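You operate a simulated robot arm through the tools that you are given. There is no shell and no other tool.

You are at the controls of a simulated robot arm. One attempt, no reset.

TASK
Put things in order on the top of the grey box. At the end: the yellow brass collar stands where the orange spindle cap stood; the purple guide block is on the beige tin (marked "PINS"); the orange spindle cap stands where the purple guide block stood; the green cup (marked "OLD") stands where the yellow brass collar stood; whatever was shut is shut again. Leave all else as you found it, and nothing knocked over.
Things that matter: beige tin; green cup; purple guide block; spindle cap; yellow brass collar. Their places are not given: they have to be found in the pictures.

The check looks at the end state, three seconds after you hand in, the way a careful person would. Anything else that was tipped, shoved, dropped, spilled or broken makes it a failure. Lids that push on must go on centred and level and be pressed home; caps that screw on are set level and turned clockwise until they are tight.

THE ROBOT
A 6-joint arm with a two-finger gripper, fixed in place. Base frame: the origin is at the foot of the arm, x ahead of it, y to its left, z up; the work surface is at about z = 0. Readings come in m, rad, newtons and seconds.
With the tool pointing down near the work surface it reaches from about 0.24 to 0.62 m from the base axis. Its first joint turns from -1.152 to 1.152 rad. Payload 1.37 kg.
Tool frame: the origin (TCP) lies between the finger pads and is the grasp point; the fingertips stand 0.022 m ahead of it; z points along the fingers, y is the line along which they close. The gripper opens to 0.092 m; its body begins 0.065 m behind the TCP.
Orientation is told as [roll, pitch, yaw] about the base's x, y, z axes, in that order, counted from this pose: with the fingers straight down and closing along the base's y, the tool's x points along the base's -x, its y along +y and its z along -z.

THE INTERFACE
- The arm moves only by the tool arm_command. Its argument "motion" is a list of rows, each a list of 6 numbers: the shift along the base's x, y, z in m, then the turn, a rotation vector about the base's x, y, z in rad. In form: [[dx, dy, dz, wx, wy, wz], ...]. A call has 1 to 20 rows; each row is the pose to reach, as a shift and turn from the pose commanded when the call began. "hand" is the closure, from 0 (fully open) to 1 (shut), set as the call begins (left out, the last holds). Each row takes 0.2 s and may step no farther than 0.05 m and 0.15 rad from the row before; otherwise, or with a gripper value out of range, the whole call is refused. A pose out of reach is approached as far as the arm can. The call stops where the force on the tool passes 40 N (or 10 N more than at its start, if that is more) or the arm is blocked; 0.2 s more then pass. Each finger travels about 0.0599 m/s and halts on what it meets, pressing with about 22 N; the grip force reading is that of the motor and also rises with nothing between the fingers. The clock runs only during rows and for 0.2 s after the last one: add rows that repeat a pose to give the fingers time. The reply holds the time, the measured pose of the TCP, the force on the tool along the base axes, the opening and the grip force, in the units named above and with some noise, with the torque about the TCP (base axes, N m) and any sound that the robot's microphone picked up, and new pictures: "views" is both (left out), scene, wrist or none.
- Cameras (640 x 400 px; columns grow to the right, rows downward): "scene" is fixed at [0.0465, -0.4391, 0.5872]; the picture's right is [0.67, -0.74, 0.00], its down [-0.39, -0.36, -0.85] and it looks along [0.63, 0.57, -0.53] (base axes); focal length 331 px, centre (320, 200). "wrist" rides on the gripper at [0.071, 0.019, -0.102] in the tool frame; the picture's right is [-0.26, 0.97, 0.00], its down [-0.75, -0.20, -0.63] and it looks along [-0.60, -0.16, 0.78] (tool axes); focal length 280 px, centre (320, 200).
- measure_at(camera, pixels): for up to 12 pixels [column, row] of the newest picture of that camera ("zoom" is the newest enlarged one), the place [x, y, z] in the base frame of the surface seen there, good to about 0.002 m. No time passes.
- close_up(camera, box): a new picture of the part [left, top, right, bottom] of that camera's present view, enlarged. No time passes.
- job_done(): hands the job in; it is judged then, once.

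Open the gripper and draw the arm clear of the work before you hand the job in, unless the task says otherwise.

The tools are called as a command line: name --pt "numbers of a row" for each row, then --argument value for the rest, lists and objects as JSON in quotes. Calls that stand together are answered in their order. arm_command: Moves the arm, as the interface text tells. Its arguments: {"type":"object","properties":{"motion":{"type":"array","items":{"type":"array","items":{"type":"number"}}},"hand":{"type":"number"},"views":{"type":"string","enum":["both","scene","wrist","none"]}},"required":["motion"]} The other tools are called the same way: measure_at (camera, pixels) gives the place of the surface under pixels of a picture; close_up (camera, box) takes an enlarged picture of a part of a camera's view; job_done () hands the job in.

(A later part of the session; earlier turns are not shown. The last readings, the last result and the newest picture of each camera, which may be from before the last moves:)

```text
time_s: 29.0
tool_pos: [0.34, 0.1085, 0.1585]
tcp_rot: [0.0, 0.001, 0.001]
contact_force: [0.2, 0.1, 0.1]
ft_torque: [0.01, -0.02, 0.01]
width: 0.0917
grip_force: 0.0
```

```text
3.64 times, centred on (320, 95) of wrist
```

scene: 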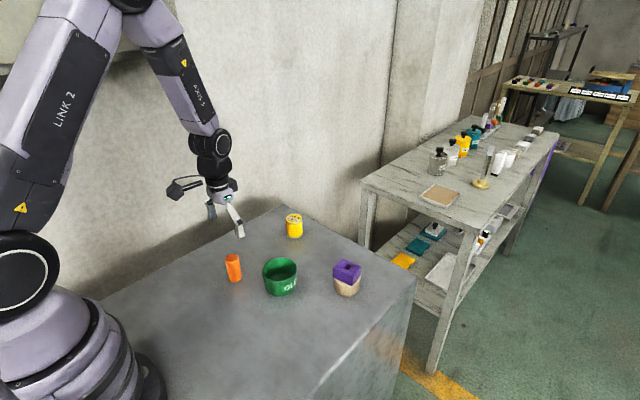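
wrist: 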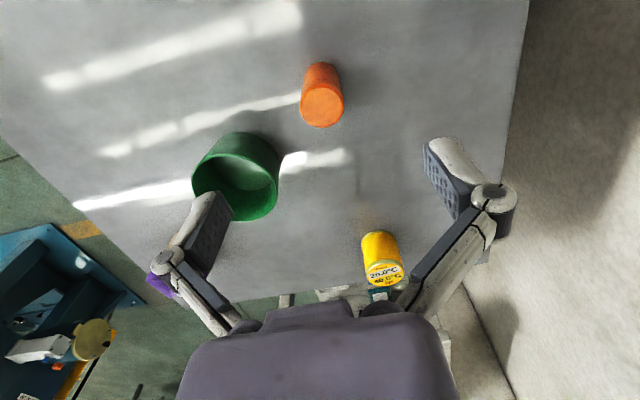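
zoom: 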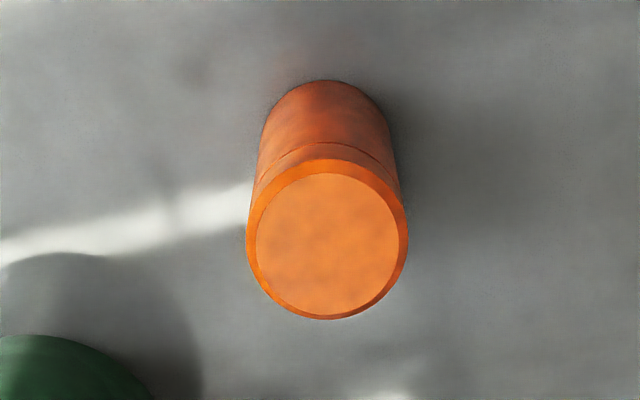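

The cap's top face in the zoom runs from (247,238) to (407,238), centred near (327,240), with the seam above it at (325,145). I measure its rim and centre.

measure_at --camera "zoom" --pixels '[[250, 238], [404, 238], [327, 163], [327, 316], [265, 195], [390, 290], [390, 190], [268, 290], [327, 240], [325, 150], [325, 110], [325, 84]]'

measure_at --camera "scene" --pixels '[[233, 258], [228, 257], [239, 256], [233, 254], [233, 262], [236, 281], [230, 278], [241, 279]]'

```text
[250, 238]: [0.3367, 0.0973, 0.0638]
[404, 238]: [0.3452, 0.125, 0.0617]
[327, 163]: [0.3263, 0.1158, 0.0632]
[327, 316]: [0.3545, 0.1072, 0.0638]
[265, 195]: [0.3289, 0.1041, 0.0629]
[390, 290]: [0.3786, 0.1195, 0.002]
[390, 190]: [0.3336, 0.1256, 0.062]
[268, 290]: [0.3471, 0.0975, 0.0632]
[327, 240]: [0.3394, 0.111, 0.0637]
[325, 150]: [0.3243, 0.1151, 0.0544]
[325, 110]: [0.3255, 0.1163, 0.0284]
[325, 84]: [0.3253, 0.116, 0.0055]
```

```text
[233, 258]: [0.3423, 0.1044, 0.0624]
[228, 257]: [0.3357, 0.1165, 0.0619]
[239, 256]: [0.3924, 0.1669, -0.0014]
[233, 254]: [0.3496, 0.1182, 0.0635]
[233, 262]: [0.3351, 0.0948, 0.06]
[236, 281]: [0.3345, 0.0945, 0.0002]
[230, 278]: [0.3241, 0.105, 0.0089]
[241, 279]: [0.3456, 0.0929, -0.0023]
```

The wrist view puts the cap's centre at about (0.3403, 0.1105), its top at z 0.063 and its seam at z of about 0.054. I shift 2 mm in y and descend partway, so the fingers straddle it, then check alignment.

arm_command --pt "0 0.002 -0.01 0 0 0" --pt "0 0.002 -0.035 0 0 0" --pt "0 0.002 -0.06 0 0 0" --pt "0 0.002 -0.07 0 0 0" --pt "0 0.002 -0.07 0 0 0" --hand 0 --views "both"

```text
time_s: 30.2
tool_pos: [0.3422, 0.1119, 0.0857]
tcp_rot: [0.001, 0.0, 0.0]
contact_force: [0.5, 0.4, -0.7]
ft_torque: [0.03, 0.03, -0.02]
width: 0.0921
grip_force: 0.1
```

scene: 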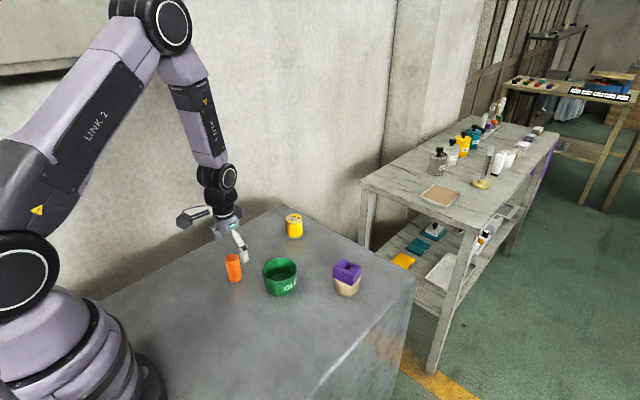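
wrist: 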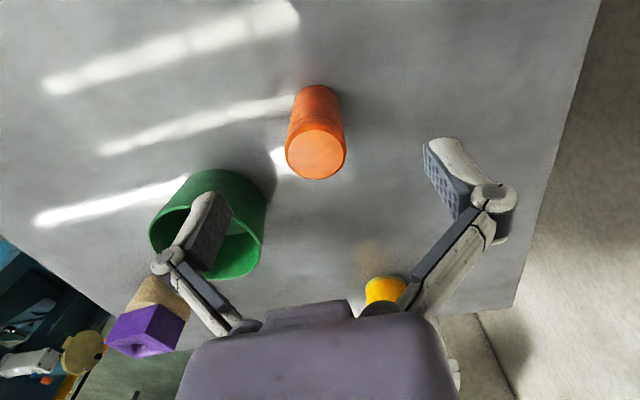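

The cap's top is at wrist (316,154), about 2 mm toward -y of the finger centre, and the left finger passes near the cup at (208,225). I yaw by -0.25 rad for more room, correct about 1.5 mm, and descend so the tips stay above the table.

arm_command --pt "-0.0015 -0.0015 0 0 0 -0.12" --pt "-0.0015 -0.0015 0 0 0 -0.25" --pt "-0.0015 -0.0015 -0.015 0 0 -0.25" --pt "-0.0015 -0.0015 -0.035 0 0 -0.25" --pt "-0.0015 -0.0015 -0.05 0 0 -0.25" --pt "-0.0015 -0.0015 -0.057 0 0 -0.25" --pt "-0.0015 -0.0015 -0.057 0 0 -0.25" --hand 0 --views "both"

```text
time_s: 31.8
tool_pos: [0.3399, 0.1076, 0.0293]
tcp_rot: [0.0, 0.001, -0.25]
contact_force: [0.0, -0.1, -0.3]
ft_torque: [0.03, -0.01, 0.02]
width: 0.092
grip_force: 0.0
```

scene: 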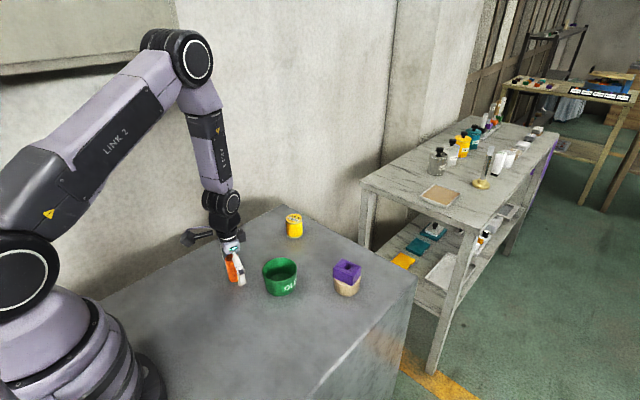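
wrist: 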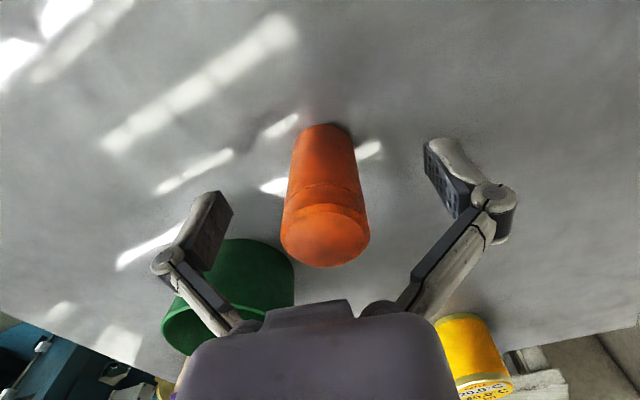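

The cap stands upright between the fingers, its body centred near column 325, so about 2 mm off. I shift by (-0.0005, +0.002) and close gently on it.

arm_command --pt "-0.0005 0.002 0 0 0 0" --pt "-0.0005 0.002 0 0 0 0" --hand 0 --views "none"

arm_command --pt "0 0 0 0 0 0" --pt "0 0 0 0 0 0" --pt "0 0 0 0 0 0" --pt "0 0 0 0 0 0" --pt "0 0 0 0 0 0" --hand 1 --views "both"

```text
time_s: 32.4
tool_pos: [0.3385, 0.1092, 0.0296]
tcp_rot: [0.0, 0.001, -0.249]
contact_force: [-0.1, 0.1, 0.1]
ft_torque: [-0.01, 0.03, 0.03]
width: 0.0922
grip_force: 0.1
```

```text
time_s: 33.6
tool_pos: [0.3386, 0.1105, 0.03]
tcp_rot: [0.0, 0.0, -0.252]
contact_force: [0.7, 0.1, 3.5]
ft_torque: [0.01, 0.01, 0.05]
width: 0.0304
grip_force: 22.2
```

scene: 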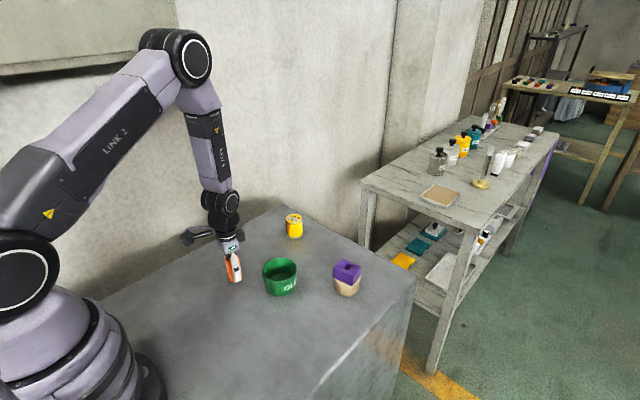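
wrist: 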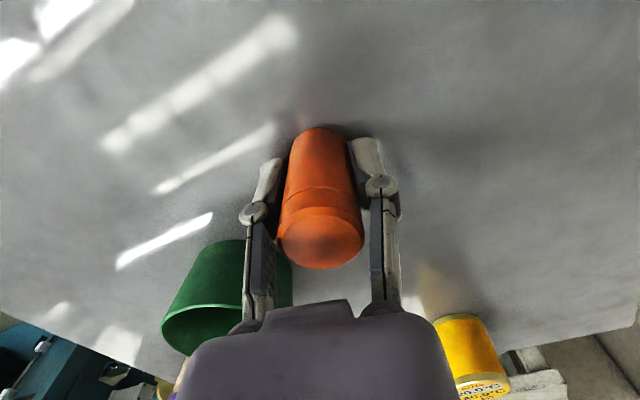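

The cap is gripped, with width 0.0304 and 22 N. I lift it very slowly, straight up by 1 cm, and watch.

arm_command --pt "0 0 0.001 0 0 0" --pt "0 0 0.002 0 0 0" --pt "0 0 0.003 0 0 0" --pt "0 0 0.005 0 0 0" --pt "0 0 0.007 0 0 0" --pt "0 0 0.009 0 0 0" --pt "0 0 0.01 0 0 0" --pt "0 0 0.01 0 0 0" --hand 1 --views "both"

```text
time_s: 35.4
tool_pos: [0.3407, 0.1111, 0.0406]
tcp_rot: [-0.001, 0.001, -0.248]
contact_force: [0.5, -0.2, -0.7]
ft_torque: [0.0, 0.0, 0.03]
width: 0.0304
grip_force: 22.3
```

scene: 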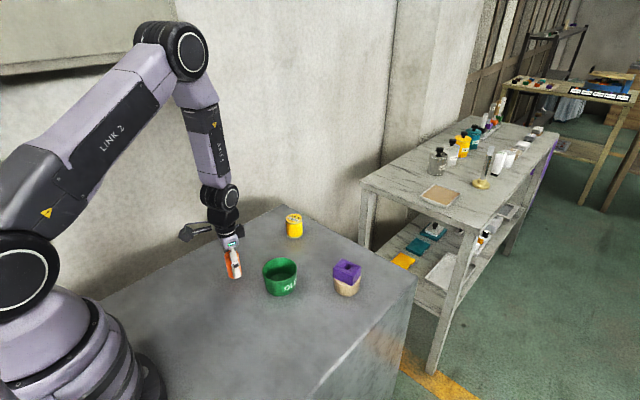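
wrist: 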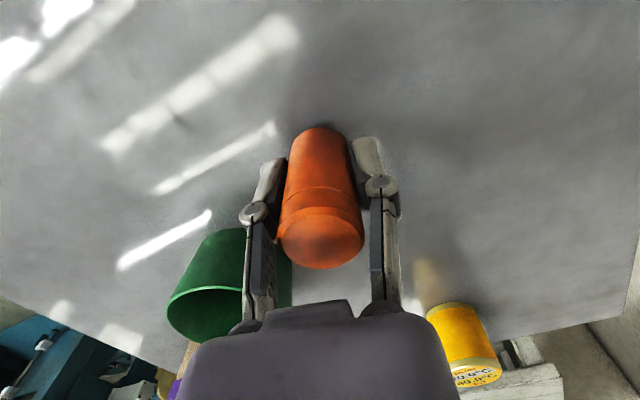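

The cap is rising with the hand. I zoom on it in the scene to confirm it is off the table and that nothing was left beneath.

close_up --camera "scene" --box '[205, 235, 265, 295]'

```text
6.67 times, centred on (235, 265) of scene
```

zoom: 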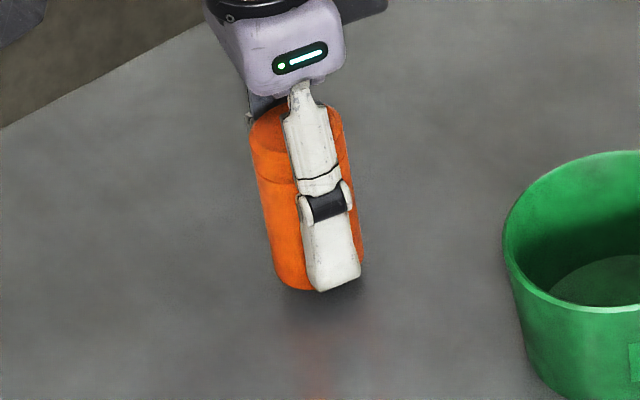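

The cap is clear of the table with its shadow below it and nothing left behind. I raise it gently to about z = 0.11.

arm_command --pt "0 0 0.002 0 0 0" --pt "0 0 0.006 0 0 0" --pt "0 0 0.012 0 0 0" --pt "0 0 0.02 0 0 0" --pt "0 0 0.028 0 0 0" --pt "0 0 0.036 0 0 0" --pt "0 0 0.044 0 0 0" --pt "0 0 0.052 0 0 0" --pt "0 0 0.06 0 0 0" --pt "0 0 0.066 0 0 0" --pt "0 0 0.07 0 0 0" --pt "0 0 0.07 0 0 0" --hand 1 --views "none"

```text
time_s: 38.0
tool_pos: [0.3383, 0.1112, 0.1112]
tcp_rot: [-0.001, -0.001, -0.248]
contact_force: [0.4, 0.1, 0.4]
ft_torque: [0.01, -0.01, 0.0]
width: 0.0306
grip_force: 22.1
```

The cap is held securely at z = 0.111. I carry it slowly to the block's old place at (0.280, -0.129), turning the yaw back to zero on the way.

arm_command --pt "-0.0007 -0.003 0 0 0 0.003" --pt "-0.0022 -0.009 0 0 0 0.009" --pt "-0.0047 -0.019 0 0 0 0.02" --pt "-0.0081 -0.033 0 0 0 0.034" --pt "-0.012 -0.049 0 0 0 0.051" --pt "-0.016 -0.065 0 0 0 0.068" --pt "-0.0199 -0.081 0 0 0 0.084" --pt "-0.0238 -0.097 0 0 0 0.101" --pt "-0.0278 -0.113 0 0 0 0.118" --pt "-0.0317 -0.129 0 0 0 0.134" --pt "-0.0356 -0.145 0 0 0 0.151" --pt "-0.0396 -0.161 0 0 0 0.168" --pt "-0.0435 -0.177 0 0 0 0.184" --pt "-0.0474 -0.193 0 0 0 0.201" --pt "-0.0509 -0.207 0 0 0 0.216" --pt "-0.0538 -0.219 0 0 0 0.228" --pt "-0.0563 -0.229 0 0 0 0.239" --pt "-0.0578 -0.235 0 0 0 0.245" --pt "-0.0585 -0.238 0 0 0 0.248" --pt "-0.059 -0.24 0 0 0 0.25" --hand 1 --views "both"

```text
time_s: 42.2
tool_pos: [0.2813, -0.1297, 0.1097]
tcp_rot: [0.001, 0.0, -0.001]
contact_force: [0.2, 0.7, -0.8]
ft_torque: [-0.03, -0.02, 0.03]
width: 0.0303
grip_force: 21.6
```

scene: 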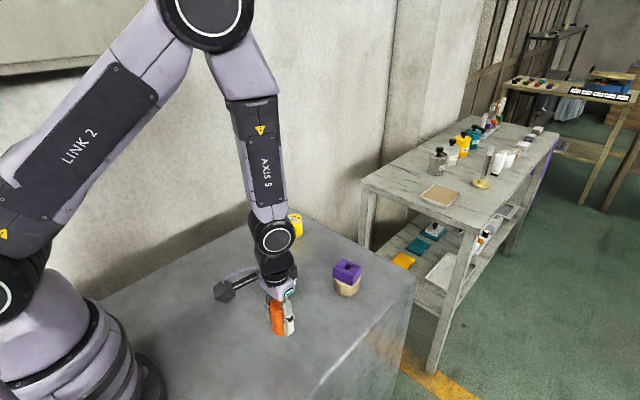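
wrist: 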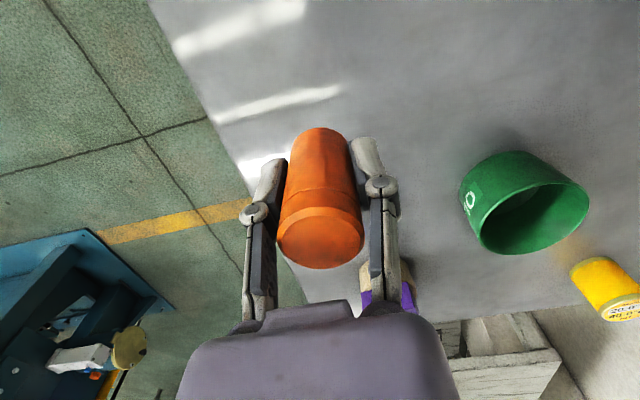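

The cap hangs upright over the block's old place at (0.2813, -0.1297). I lower it, slowing near the table, to about 3 mm above contact.

arm_command --pt "-0.0005 0.0005 -0.004 0 0 0" --pt "-0.0005 0.0005 -0.012 0 0 0" --pt "-0.0005 0.0005 -0.022 0 0 0" --pt "-0.0005 0.0005 -0.032 0 0 0" --pt "-0.0005 0.0005 -0.042 0 0 0" --pt "-0.0005 0.0005 -0.052 0 0 0" --pt "-0.0005 0.0005 -0.061 0 0 0" --pt "-0.0005 0.0005 -0.068 0 0 0" --pt "-0.0005 0.0005 -0.073 0 0 0" --pt "-0.0005 0.0005 -0.076 0 0 0" --pt "-0.0005 0.0005 -0.077 0 0 0" --pt "-0.0005 0.0005 -0.077 0 0 0" --hand 1 --views "none"

arm_command --pt "0 0 -0.001 0 0 0" --pt "0 0 -0.002 0 0 0" --pt "0 0 -0.002 0 0 0" --hand 1 --views "none"

```text
time_s: 44.8
tool_pos: [0.2793, -0.131, 0.0325]
tcp_rot: [-0.001, -0.001, -0.001]
contact_force: [0.2, 0.1, -0.4]
ft_torque: [0.02, -0.03, 0.01]
width: 0.0306
grip_force: 21.6
```

```text
time_s: 45.6
tool_pos: [0.2797, -0.1289, 0.0317]
tcp_rot: [-0.002, 0.0, 0.0]
contact_force: [-0.2, -0.4, 0.0]
ft_torque: [0.01, 0.01, 0.01]
width: 0.0304
grip_force: 21.7
```

No contact yet at z = 0.0317. I continue down 1 mm at a time.

arm_command --pt "0 0 -0.001 0 0 0" --pt "0 0 -0.001 0 0 0" --hand 1 --views "none"

arm_command --pt "0 0 -0.001 0 0 0" --pt "0 0 -0.001 0 0 0" --hand 1 --views "both"

```text
time_s: 46.2
tool_pos: [0.2784, -0.1289, 0.0317]
tcp_rot: [-0.001, 0.0, -0.001]
contact_force: [-1.0, -0.6, -0.6]
ft_torque: [0.03, -0.02, 0.0]
width: 0.0305
grip_force: 22.5
```

```text
time_s: 46.8
tool_pos: [0.2793, -0.1288, 0.0304]
tcp_rot: [0.0, 0.0, 0.001]
contact_force: [-2.7, -0.5, 12.6]
ft_torque: [0.0, 0.03, 0.05]
width: 0.0305
grip_force: 21.9
```

scene: 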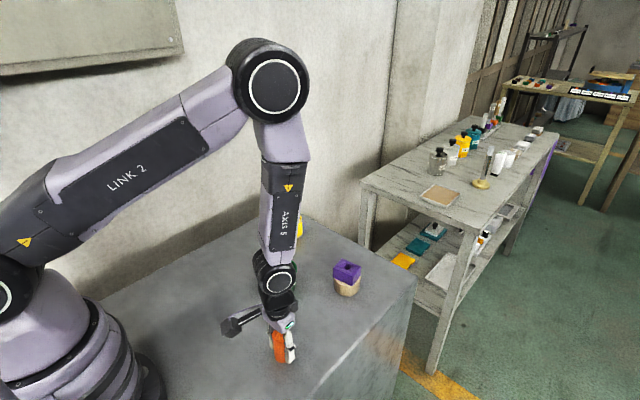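
wrist: 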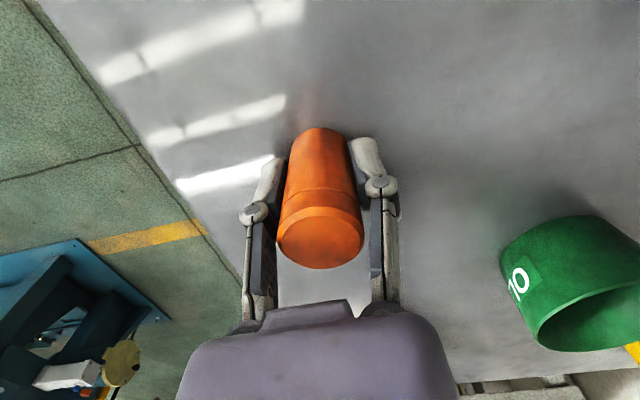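

The cap touched the table, with Fz at 12.6 N and z at 0.030. I ease up 1 mm to relieve the load, then open.

arm_command --pt "0 0 0.0008 0 0 0" --pt "0 0 0.0008 0 0 0" --hand 1 --views "none"

arm_command --pt "0 0 0 0 0 0" --pt "0 0 0 0 0 0" --pt "0 0 0 0 0 0" --pt "0 0 0 0 0 0" --hand 0 --views "both"

```text
time_s: 47.4
tool_pos: [0.28, -0.1292, 0.0307]
tcp_rot: [0.0, -0.001, -0.001]
contact_force: [0.0, 0.6, -0.3]
ft_torque: [0.02, -0.01, -0.01]
width: 0.0304
grip_force: 22.4
```

```text
time_s: 48.4
tool_pos: [0.2805, -0.1289, 0.0302]
tcp_rot: [0.0, -0.001, -0.001]
contact_force: [0.0, 0.7, 0.1]
ft_torque: [0.01, -0.02, 0.04]
width: 0.0919
grip_force: 0.1
```

scene: 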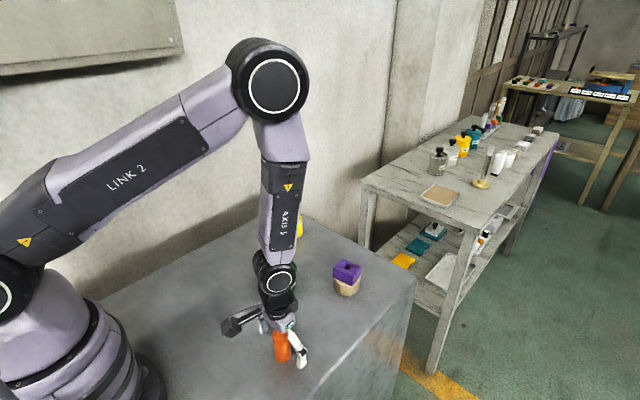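
wrist: 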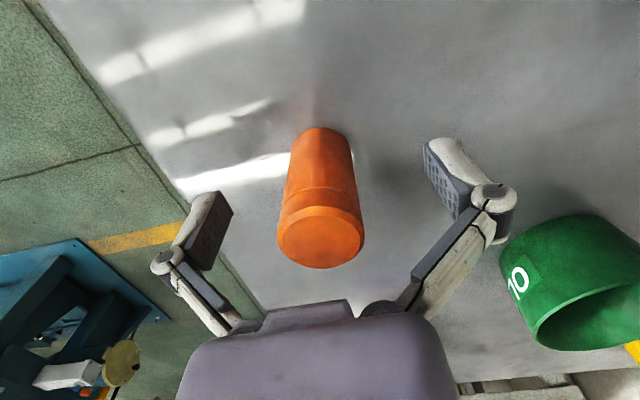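

The cap stands upright on its own with the fingers open. I rise straight up 0.14 m.

arm_command --pt "0 0 0.015 0 0 0" --pt "0 0 0.045 0 0 0" --pt "0 0 0.085 0 0 0" --pt "0 0 0.12 0 0 0" --pt "0 0 0.14 0 0 0" --pt "0 0 0.14 0 0 0" --hand 0 --views "both"

close_up --camera "wrist" --box '[265, 40, 375, 150]'

```text
time_s: 49.8
tool_pos: [0.2802, -0.1271, 0.1697]
tcp_rot: [0.0, 0.001, 0.0]
contact_force: [0.2, 0.3, -0.8]
ft_torque: [0.02, 0.02, -0.02]
width: 0.092
grip_force: 0.0
```

scene: 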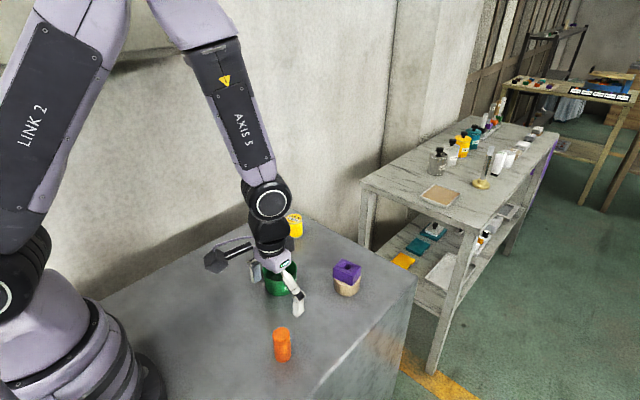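
wrist: 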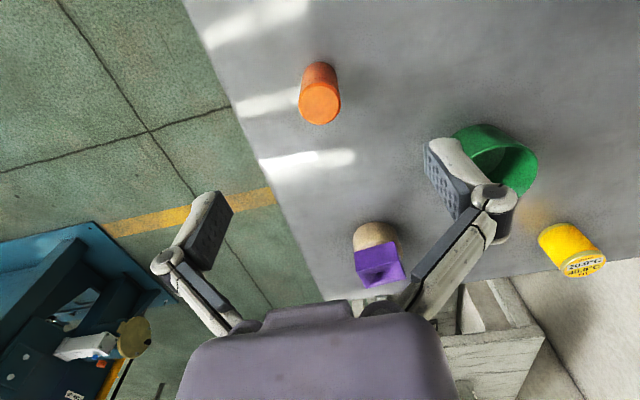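

```text
3.64 times, centred on (320, 95) of wrist
```

zoom: 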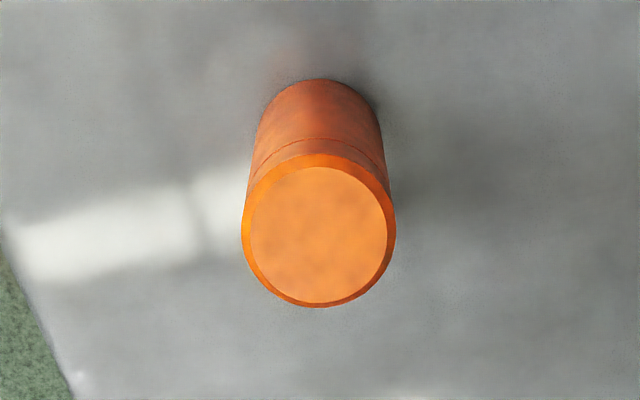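

The cap stands upright at the block's old place. Next is the collar: I travel high to above (0.560, 0.128) and look at it from above.

arm_command --pt "0.01 0.009 0 0 0 0" --pt "0.03 0.027 0 0 0 0" --pt "0.057 0.052 0 0 0 0" --pt "0.085 0.078 0 0 0 0" --pt "0.113 0.103 0 0 0 0" --pt "0.141 0.129 0 0 0 0" --pt "0.169 0.154 0 0 0 0" --pt "0.197 0.18 0 0 0 0" --pt "0.225 0.206 0 0 0 0" --pt "0.25 0.229 0 0 0 0" --pt "0.27 0.247 0 0 0 0" --pt "0.2806 0.2565 0 0 0 0" --pt "0.2806 0.2565 0 0 0 0" --pt "0.2806 0.2565 0 0 0 0" --hand 0 --views "both"

close_up --camera "wrist" --box '[265, 40, 375, 150]'

```text
time_s: 52.8
tool_pos: [0.5596, 0.1285, 0.1672]
tcp_rot: [0.0, 0.0, -0.001]
contact_force: [-0.3, -0.2, -0.2]
ft_torque: [-0.03, -0.02, 0.0]
width: 0.0921
grip_force: 0.0
```

scene: 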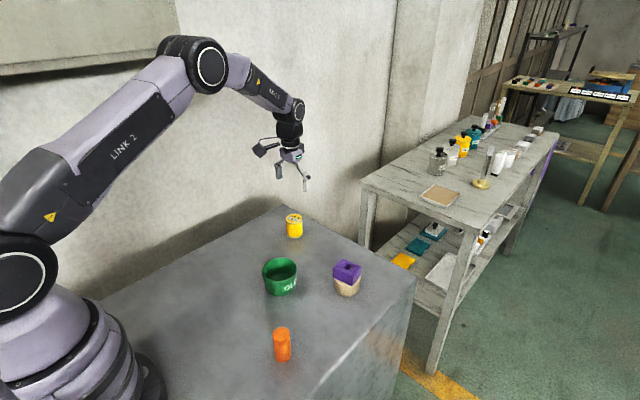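
wrist: 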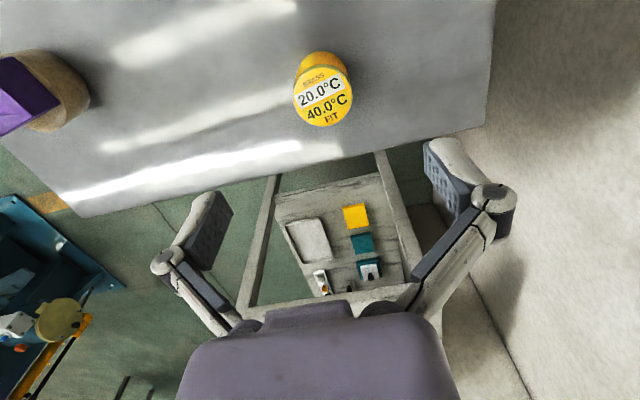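

```text
3.64 times, centred on (320, 95) of wrist
```

zoom: 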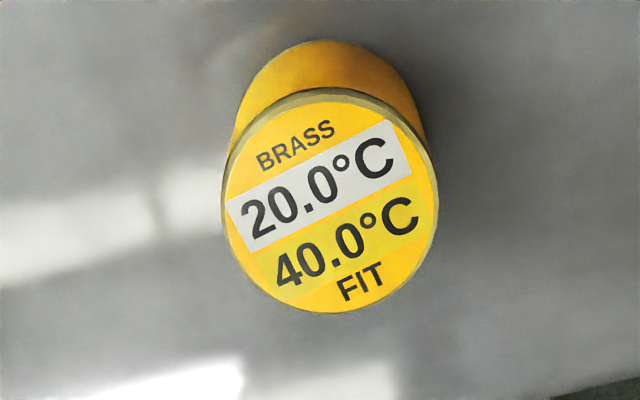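

The collar's top spans zoom (222..437, 88..312), centred about 2 mm to +y of the hand. I measure its rim to fix the original place precisely.

measure_at --camera "zoom" --pixels '[[226, 200], [433, 205], [330, 92], [330, 308], [255, 125], [405, 280], [410, 130], [255, 275], [330, 200]]'

measure_at --camera "scene" --pixels '[[286, 218], [302, 217], [294, 214], [294, 222], [294, 218]]'

```text
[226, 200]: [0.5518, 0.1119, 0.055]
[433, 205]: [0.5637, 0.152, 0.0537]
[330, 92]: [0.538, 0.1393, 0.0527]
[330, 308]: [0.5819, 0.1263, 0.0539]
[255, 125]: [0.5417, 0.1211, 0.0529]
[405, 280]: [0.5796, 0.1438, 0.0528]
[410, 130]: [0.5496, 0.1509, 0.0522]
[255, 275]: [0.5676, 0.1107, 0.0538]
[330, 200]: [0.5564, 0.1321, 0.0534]
```

```text
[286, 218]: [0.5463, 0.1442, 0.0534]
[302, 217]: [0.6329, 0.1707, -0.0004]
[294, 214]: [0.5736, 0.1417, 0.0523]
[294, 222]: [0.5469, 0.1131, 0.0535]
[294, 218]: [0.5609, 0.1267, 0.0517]
```

The collar's centre is about (0.559, 0.1315), with a diameter of about 0.045 and its top at z 0.053. I shift +3 mm in y and descend with the fingers straddling it.

arm_command --pt "0 0.003 -0.01 0 0 0" --pt "0 0.003 -0.04 0 0 0" --pt "0 0.003 -0.075 0 0 0" --pt "0 0.003 -0.105 0 0 0" --pt "0 0.003 -0.125 0 0 0" --pt "0 0.003 -0.135 0 0 0" --pt "0 0.003 -0.135 0 0 0" --pt "0 0.003 -0.135 0 0 0" --hand 0 --views "both"

```text
time_s: 54.6
tool_pos: [0.5618, 0.1307, 0.0366]
tcp_rot: [0.001, -0.001, 0.001]
contact_force: [0.5, -0.1, 0.0]
ft_torque: [0.02, -0.03, 0.01]
width: 0.0922
grip_force: 0.1
```

scene: 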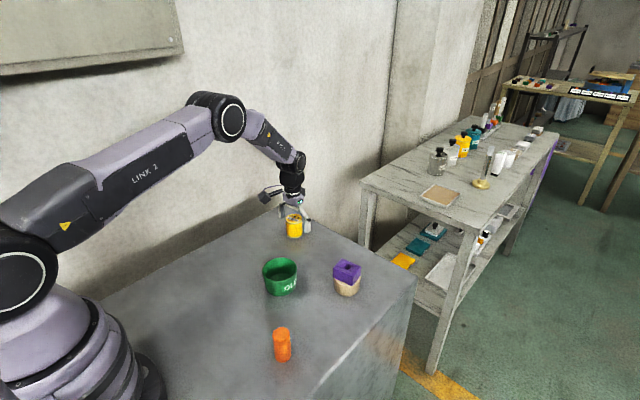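
wrist: 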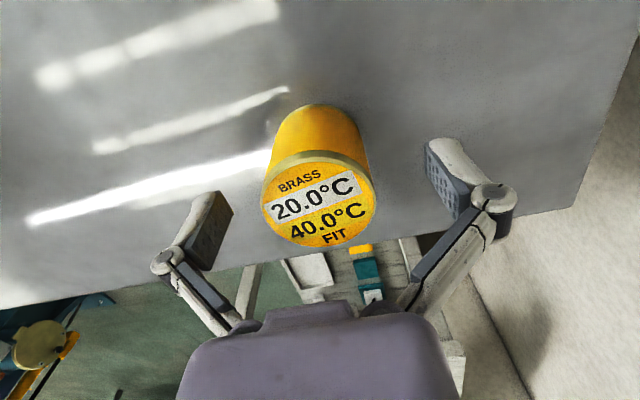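

The collar's top centre is at wrist (318,201), which puts it about 2.5 mm toward -x of the grasp point. I correct that, lower to z of about 0.029, and close.

arm_command --pt "-0.0025 0 -0.003 0 0 0" --pt "-0.0025 0 -0.0075 0 0 0" --pt "-0.0025 0 -0.0075 0 0 0" --hand 0 --views "none"

arm_command --pt "0 0 0 0 0 0" --pt "0 0 0 0 0 0" --pt "0 0 0 0 0 0" --pt "0 0 0 0 0 0" --pt "0 0 0 0 0 0" --hand 1 --views "both"

```text
time_s: 55.4
tool_pos: [0.559, 0.1302, 0.0283]
tcp_rot: [0.0, -0.001, 0.0]
contact_force: [-0.7, 0.9, -0.3]
ft_torque: [0.03, 0.02, 0.02]
width: 0.0921
grip_force: 0.0
```

```text
time_s: 56.6
tool_pos: [0.559, 0.132, 0.0274]
tcp_rot: [0.001, -0.001, -0.001]
contact_force: [-0.2, -3.3, 3.3]
ft_torque: [-0.21, 0.11, 0.05]
width: 0.0457
grip_force: 22.1
```

scene: 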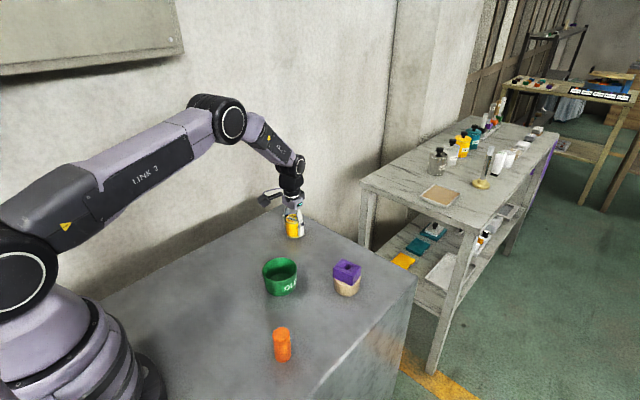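
wrist: 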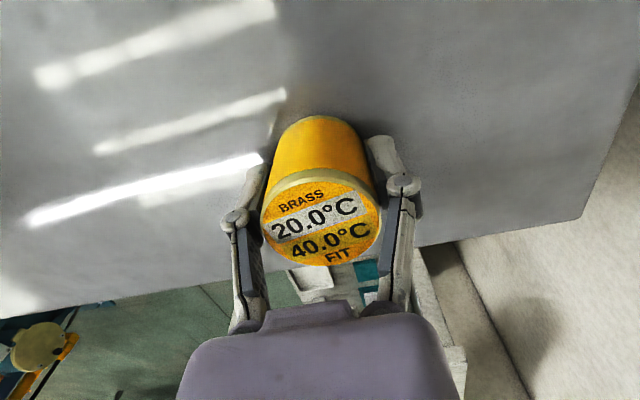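

The collar is gripped at width 0.0457 and 22 N, with small side forces. I lift very slowly and watch the force to learn its weight.

arm_command --pt "0 0 0.001 0 0 0" --pt "0 0 0.002 0 0 0" --pt "0 0 0.003 0 0 0" --pt "0 0 0.004 0 0 0" --pt "0 0 0.004 0 0 0" --hand 1 --views "none"

arm_command --pt "0 0 0.001 0 0 0" --pt "0 0 0.003 0 0 0" --pt "0 0 0.005 0 0 0" --pt "0 0 0.007 0 0 0" --pt "0 0 0.008 0 0 0" --pt "0 0 0.008 0 0 0" --hand 1 --views "both"

close_up --camera "scene" --box '[264, 190, 324, 250]'

```text
time_s: 57.8
tool_pos: [0.5578, 0.1309, 0.0309]
tcp_rot: [0.001, 0.002, 0.0]
contact_force: [-0.3, 0.9, -6.1]
ft_torque: [-0.02, -0.03, 0.01]
width: 0.0453
grip_force: 22.2
```

```text
time_s: 59.2
tool_pos: [0.5595, 0.1305, 0.04]
tcp_rot: [0.0, -0.001, -0.002]
contact_force: [0.5, 0.2, -5.9]
ft_torque: [-0.02, 0.03, 0.01]
width: 0.0455
grip_force: 21.6
```

scene: 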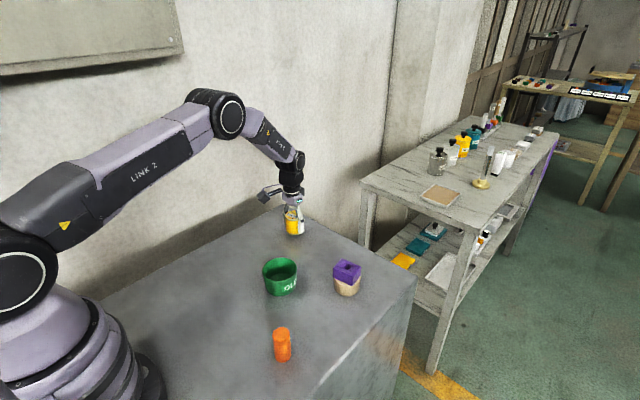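
wrist: 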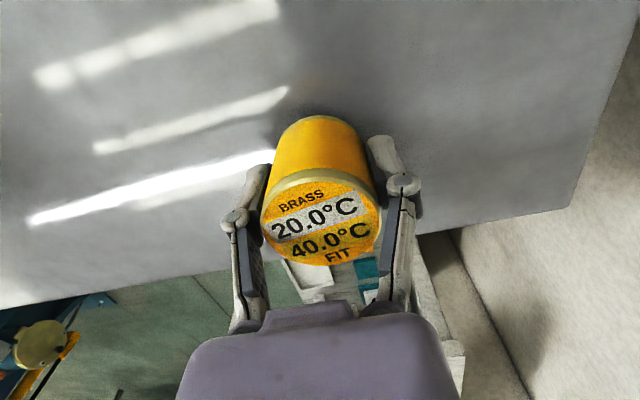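

```text
6.67 times, centred on (294, 220) of scene
```

zoom: 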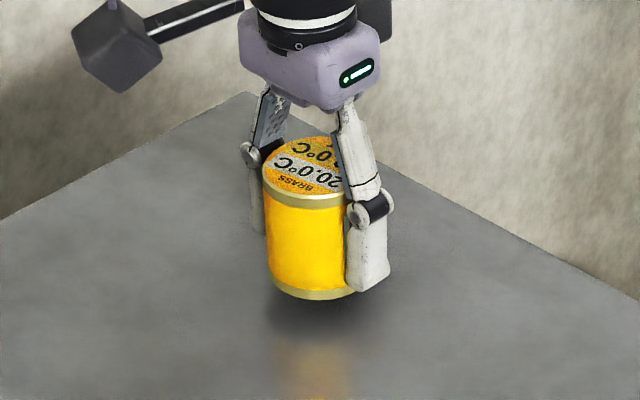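

The collar weighs about 6 N and has come up cleanly, with its shadow below it and no slip. I raise it gently to about z = 0.11.

arm_command --pt "0 0 0.001 0 0 0" --pt "0 0 0.003 0 0 0" --pt "0 0 0.006 0 0 0" --pt "0 0 0.01 0 0 0" --pt "0 0 0.015 0 0 0" --pt "0 0 0.02 0 0 0" --pt "0 0 0.026 0 0 0" --pt "0 0 0.032 0 0 0" --pt "0 0 0.038 0 0 0" --pt "0 0 0.044 0 0 0" --pt "0 0 0.05 0 0 0" --pt "0 0 0.055 0 0 0" --pt "0 0 0.06 0 0 0" --pt "0 0 0.064 0 0 0" --pt "0 0 0.067 0 0 0" --pt "0 0 0.069 0 0 0" --pt "0 0 0.07 0 0 0" --pt "0 0 0.07 0 0 0" --hand 1 --views "wrist"

```text
time_s: 63.0
tool_pos: [0.5567, 0.13, 0.1095]
tcp_rot: [-0.002, 0.0, 0.0]
contact_force: [0.4, 0.0, -6.2]
ft_torque: [-0.03, 0.01, -0.01]
width: 0.0454
grip_force: 21.1
```

wrist: 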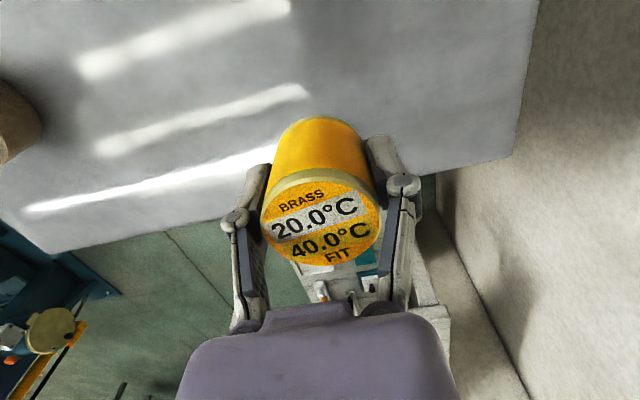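

The collar is steady in the grip at z = 0.11. I carry it slowly to the cap's old place at (0.3395, 0.1105), yawing -0.25 rad on the way so the fingers stay clear of the cup.

arm_command --pt "-0.003 -0.0003 0 0 0 -0.003" --pt "-0.009 -0.0008 0 0 0 -0.01" --pt "-0.018 -0.0017 0 0 0 -0.02" --pt "-0.03 -0.0028 0 0 0 -0.034" --pt "-0.045 -0.0042 0 0 0 -0.052" --pt "-0.06 -0.0056 0 0 0 -0.069" --pt "-0.075 -0.007 0 0 0 -0.086" --pt "-0.09 -0.0084 0 0 0 -0.103" --pt "-0.105 -0.0098 0 0 0 -0.12" --pt "-0.12 -0.0112 0 0 0 -0.137" --pt "-0.135 -0.0126 0 0 0 -0.155" --pt "-0.15 -0.014 0 0 0 -0.172" --pt "-0.165 -0.0153 0 0 0 -0.189" --pt "-0.18 -0.0167 0 0 0 -0.206" --pt "-0.1925 -0.0179 0 0 0 -0.22" --pt "-0.2025 -0.0188 0 0 0 -0.232" --pt "-0.21 -0.0195 0 0 0 -0.24" --pt "-0.215 -0.02 0 0 0 -0.246" --pt "-0.2175 -0.0202 0 0 0 -0.249" --pt "-0.2183 -0.0203 0 0 0 -0.25" --hand 1 --views "both"

```text
time_s: 67.2
tool_pos: [0.3393, 0.111, 0.11]
tcp_rot: [0.001, 0.0, -0.248]
contact_force: [0.5, -0.4, -6.5]
ft_torque: [0.0, 0.03, 0.0]
width: 0.0455
grip_force: 21.9
```

scene: 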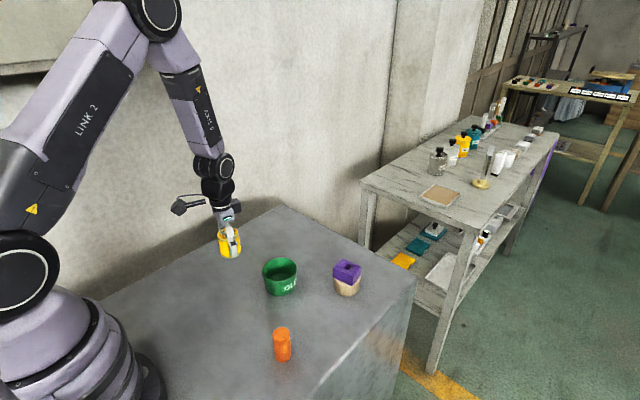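
wrist: 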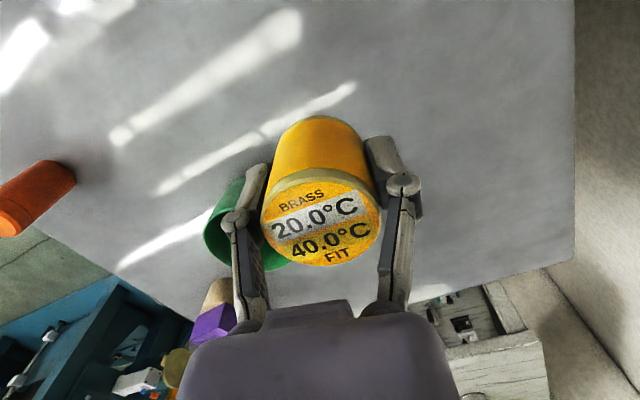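

The collar hangs over the cap's old place at (0.3393, 0.111). I lower it, slowing to stop a few mm above the table.

arm_command --pt "0 0 -0.002 0 0 0" --pt "0 0 -0.006 0 0 0" --pt "0 0 -0.012 0 0 0" --pt "0 0 -0.019 0 0 0" --pt "0 0 -0.027 0 0 0" --pt "0 0 -0.035 0 0 0" --pt "0 0 -0.043 0 0 0" --pt "0 0 -0.051 0 0 0" --pt "0 0 -0.058 0 0 0" --pt "0 0 -0.064 0 0 0" --pt "0 0 -0.069 0 0 0" --pt "0 0 -0.073 0 0 0" --pt "0 0 -0.076 0 0 0" --pt "0 0 -0.078 0 0 0" --pt "0 0 -0.078 0 0 0" --hand 1 --views "none"

arm_command --pt "0 0 -0.001 0 0 0" --pt "0 0 -0.002 0 0 0" --pt "0 0 -0.002 0 0 0" --hand 1 --views "none"

```text
time_s: 70.4
tool_pos: [0.3394, 0.1118, 0.0312]
tcp_rot: [-0.001, -0.001, -0.249]
contact_force: [0.1, -0.3, -5.9]
ft_torque: [-0.03, 0.03, -0.02]
width: 0.0455
grip_force: 21.8
```

```text
time_s: 71.2
tool_pos: [0.3386, 0.1109, 0.0306]
tcp_rot: [0.001, -0.001, -0.248]
contact_force: [-0.6, -1.2, -6.7]
ft_torque: [0.03, 0.01, -0.01]
width: 0.0456
grip_force: 22.3
```

It still carries the full weight at z = 0.0306. I go on down in 1 mm steps.

arm_command --pt "0 0 -0.001 0 0 0" --pt "0 0 -0.001 0 0 0" --hand 1 --views "none"

arm_command --pt "0 0 -0.001 0 0 0" --pt "0 0 -0.001 0 0 0" --hand 1 --views "none"

```text
time_s: 71.8
tool_pos: [0.3399, 0.1102, 0.0289]
tcp_rot: [0.0, 0.002, -0.251]
contact_force: [-0.4, 1.1, -6.7]
ft_torque: [0.01, -0.01, 0.01]
width: 0.0453
grip_force: 22.0
```

```text
time_s: 72.4
tool_pos: [0.3402, 0.1107, 0.0281]
tcp_rot: [0.0, 0.0, -0.249]
contact_force: [-3.3, -5.3, 16.7]
ft_torque: [-0.15, 0.05, 0.1]
width: 0.0457
grip_force: 22.3
```

The collar touched down, with Fz jumping to +16.7 N. I back off 0.8 mm to unload it.

arm_command --pt "0 0 0.0006 0 0 0" --pt "0 0 0.0006 0 0 0" --hand 1 --views "none"

```text
time_s: 73.0
tool_pos: [0.3393, 0.111, 0.0278]
tcp_rot: [-0.001, -0.002, -0.249]
contact_force: [-2.0, -7.3, 16.6]
ft_torque: [-0.17, 0.03, 0.07]
width: 0.0453
grip_force: 21.6
```

It still presses with 16.6 N and 7 N sideways. I ease up a bit more, in half-millimetre steps.

arm_command --pt "0 0 0.0005 0 0 0" --pt "0 0 0.0005 0 0 0" --hand 1 --views "none"

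```text
time_s: 73.6
tool_pos: [0.3392, 0.11, 0.027]
tcp_rot: [-0.002, 0.0, -0.249]
contact_force: [0.5, 0.8, -6.6]
ft_torque: [-0.01, 0.0, 0.03]
width: 0.0455
grip_force: 21.5
```

Now it hangs free less than 0.5 mm above the table. I lower by 0.3 mm and open the fingers.

arm_command --pt "0 0 -0.0003 0 0 0" --pt "0 0 -0.0003 0 0 0" --hand 1 --views "none"

arm_command --pt "0 0 0 0 0 0" --pt "0 0 0 0 0 0" --pt "0 0 0 0 0 0" --pt "0 0 0 0 0 0" --hand 0 --views "both"

```text
time_s: 74.2
tool_pos: [0.3389, 0.1117, 0.0273]
tcp_rot: [-0.001, 0.0, -0.248]
contact_force: [-0.1, -0.7, -6.1]
ft_torque: [-0.02, 0.01, -0.02]
width: 0.0457
grip_force: 21.6
```

```text
time_s: 75.2
tool_pos: [0.3392, 0.1105, 0.0274]
tcp_rot: [0.0, 0.0, -0.249]
contact_force: [-0.3, 0.3, -0.1]
ft_torque: [-0.05, 0.0, 0.03]
width: 0.0918
grip_force: 0.0
```

scene: 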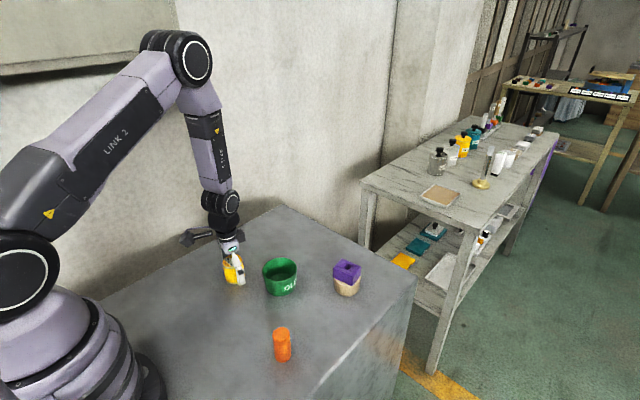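
wrist: 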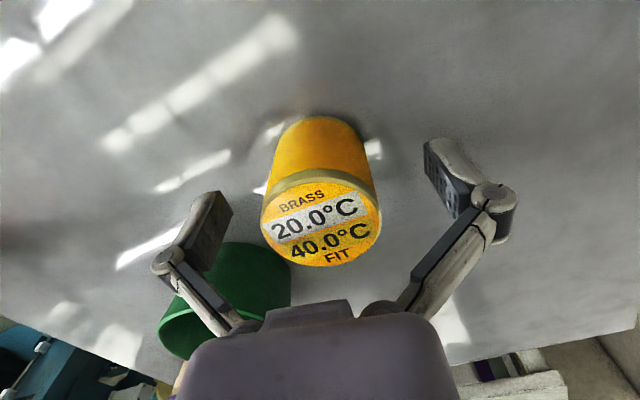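

The collar stands on its own with the fingers open. I rise straight up and then move above the cup near (0.399, 0.013), turning the yaw back to zero.

arm_command --pt "0 0 0.015 0 0 0" --pt "0 0 0.045 0 0 0" --pt "0 0 0.085 0 0 0" --pt "0 0 0.12 0 0 0" --pt "0 0 0.14 0 0 0" --pt "0.01 -0.016 0.14 0 0 0.06" --pt "0.027 -0.044 0.14 0 0 0.12" --pt "0.045 -0.074 0.14 0 0 0.18" --pt "0.055 -0.09 0.14 0 0 0.23" --pt "0.0598 -0.0977 0.14 0 0 0.25" --pt "0.0598 -0.0977 0.14 0 0 0.25" --pt "0.0598 -0.0977 0.14 0 0 0.25" --hand 0 --views "both"

close_up --camera "wrist" --box '[250, 30, 390, 160]'

```text
time_s: 77.8
tool_pos: [0.3992, 0.0132, 0.1687]
tcp_rot: [-0.002, 0.0, 0.0]
contact_force: [0.9, 0.7, -0.8]
ft_torque: [-0.02, -0.01, 0.02]
width: 0.0918
grip_force: 0.1
```

scene: 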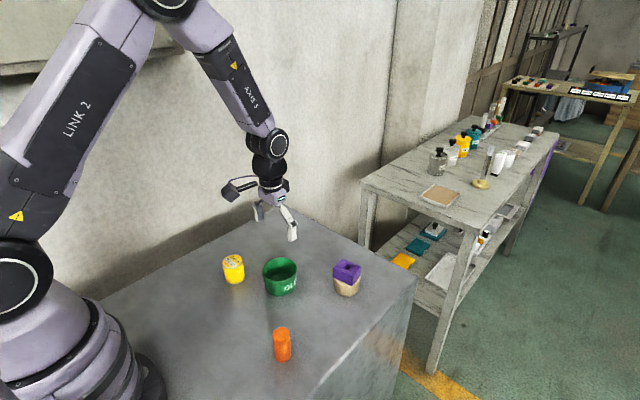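
wrist: 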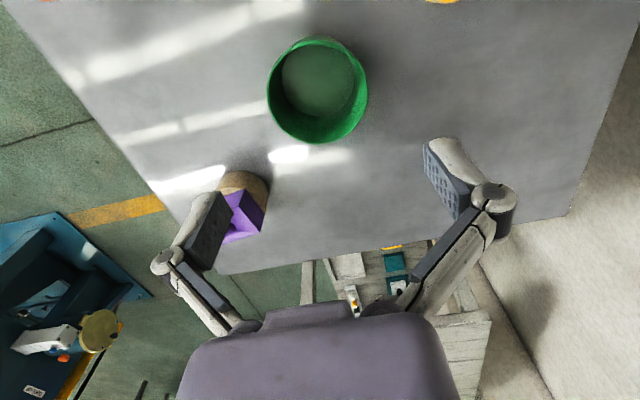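

```text
3.08 times, centred on (320, 95) of wrist
```

zoom: 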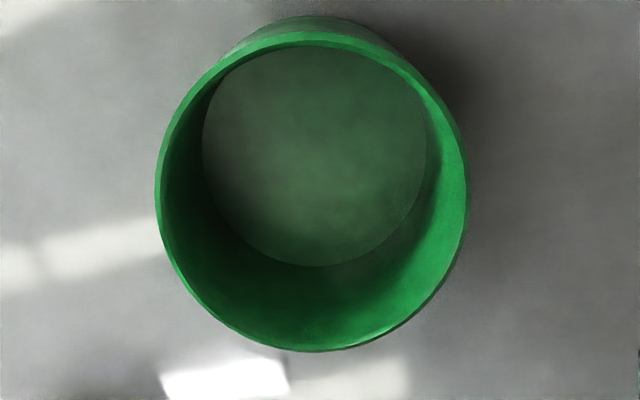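

The cup rim in the zoom runs from x = 155 to 467 and y = 32 to 351, so its centre is slightly left of the hand's axis. I measure rim points for a precise centre.

measure_at --camera "zoom" --pixels '[[158, 192], [463, 192], [310, 38], [310, 349], [205, 80], [420, 310], [420, 75], [205, 305], [310, 160]]'

close_up --camera "scene" --box '[250, 250, 314, 300]'

```text
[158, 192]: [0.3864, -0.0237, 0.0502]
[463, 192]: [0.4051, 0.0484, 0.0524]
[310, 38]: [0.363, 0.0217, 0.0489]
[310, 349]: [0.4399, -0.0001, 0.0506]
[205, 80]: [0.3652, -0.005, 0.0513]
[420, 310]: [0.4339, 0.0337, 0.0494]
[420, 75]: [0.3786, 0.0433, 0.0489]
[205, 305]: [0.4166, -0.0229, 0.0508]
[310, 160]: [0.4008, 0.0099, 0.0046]
```

```text
8.00 times, centred on (282, 275) of scene
```

zoom: 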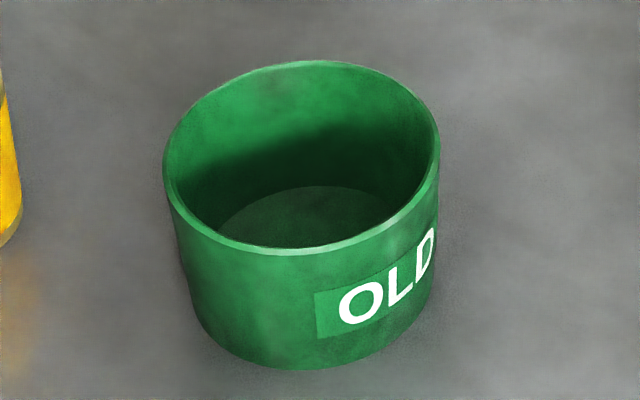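

The cup centre is about (0.3985, 0.0118) with a diameter of about 0.079, which leaves about 6 mm each side. I correct by -1.5 mm in y and come down until the fingertips are just above the rim, then check the gaps.

arm_command --pt "-0.0005 -0.0015 -0.01 0 0 0" --pt "-0.0005 -0.0015 -0.04 0 0 0" --pt "-0.0005 -0.0015 -0.065 0 0 0" --pt "-0.0005 -0.0015 -0.082 0 0 0" --pt "-0.0005 -0.0015 -0.082 0 0 0" --pt "-0.0005 -0.0015 -0.082 0 0 0" --hand 0 --views "both"

close_up --camera "scene" --box '[240, 225, 336, 305]'

```text
time_s: 79.2
tool_pos: [0.401, 0.0129, 0.0851]
tcp_rot: [0.001, -0.001, 0.001]
contact_force: [0.3, 0.9, -0.7]
ft_torque: [-0.02, 0.0, -0.01]
width: 0.0922
grip_force: 0.0
```

scene: 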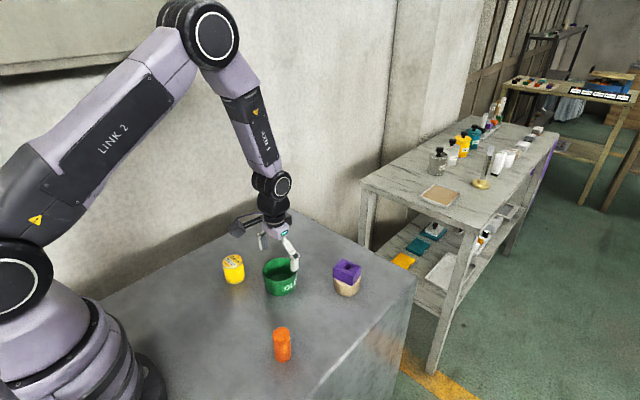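
wrist: 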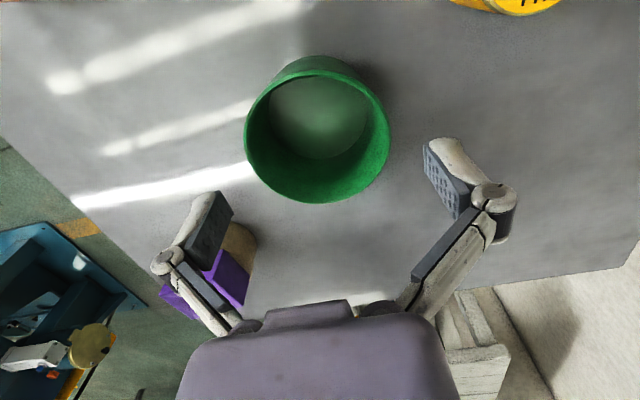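

```text
5.00 times, centred on (288, 265) of scene
```

zoom: 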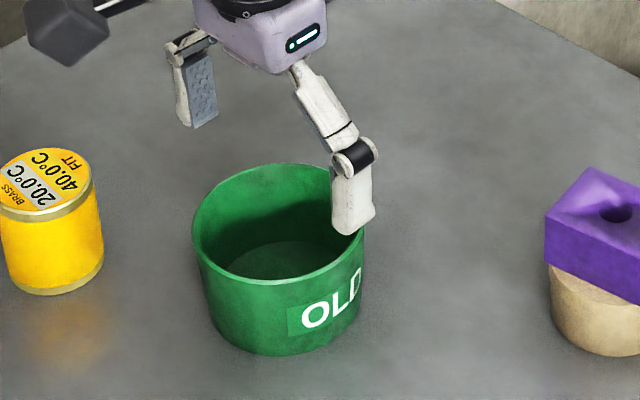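

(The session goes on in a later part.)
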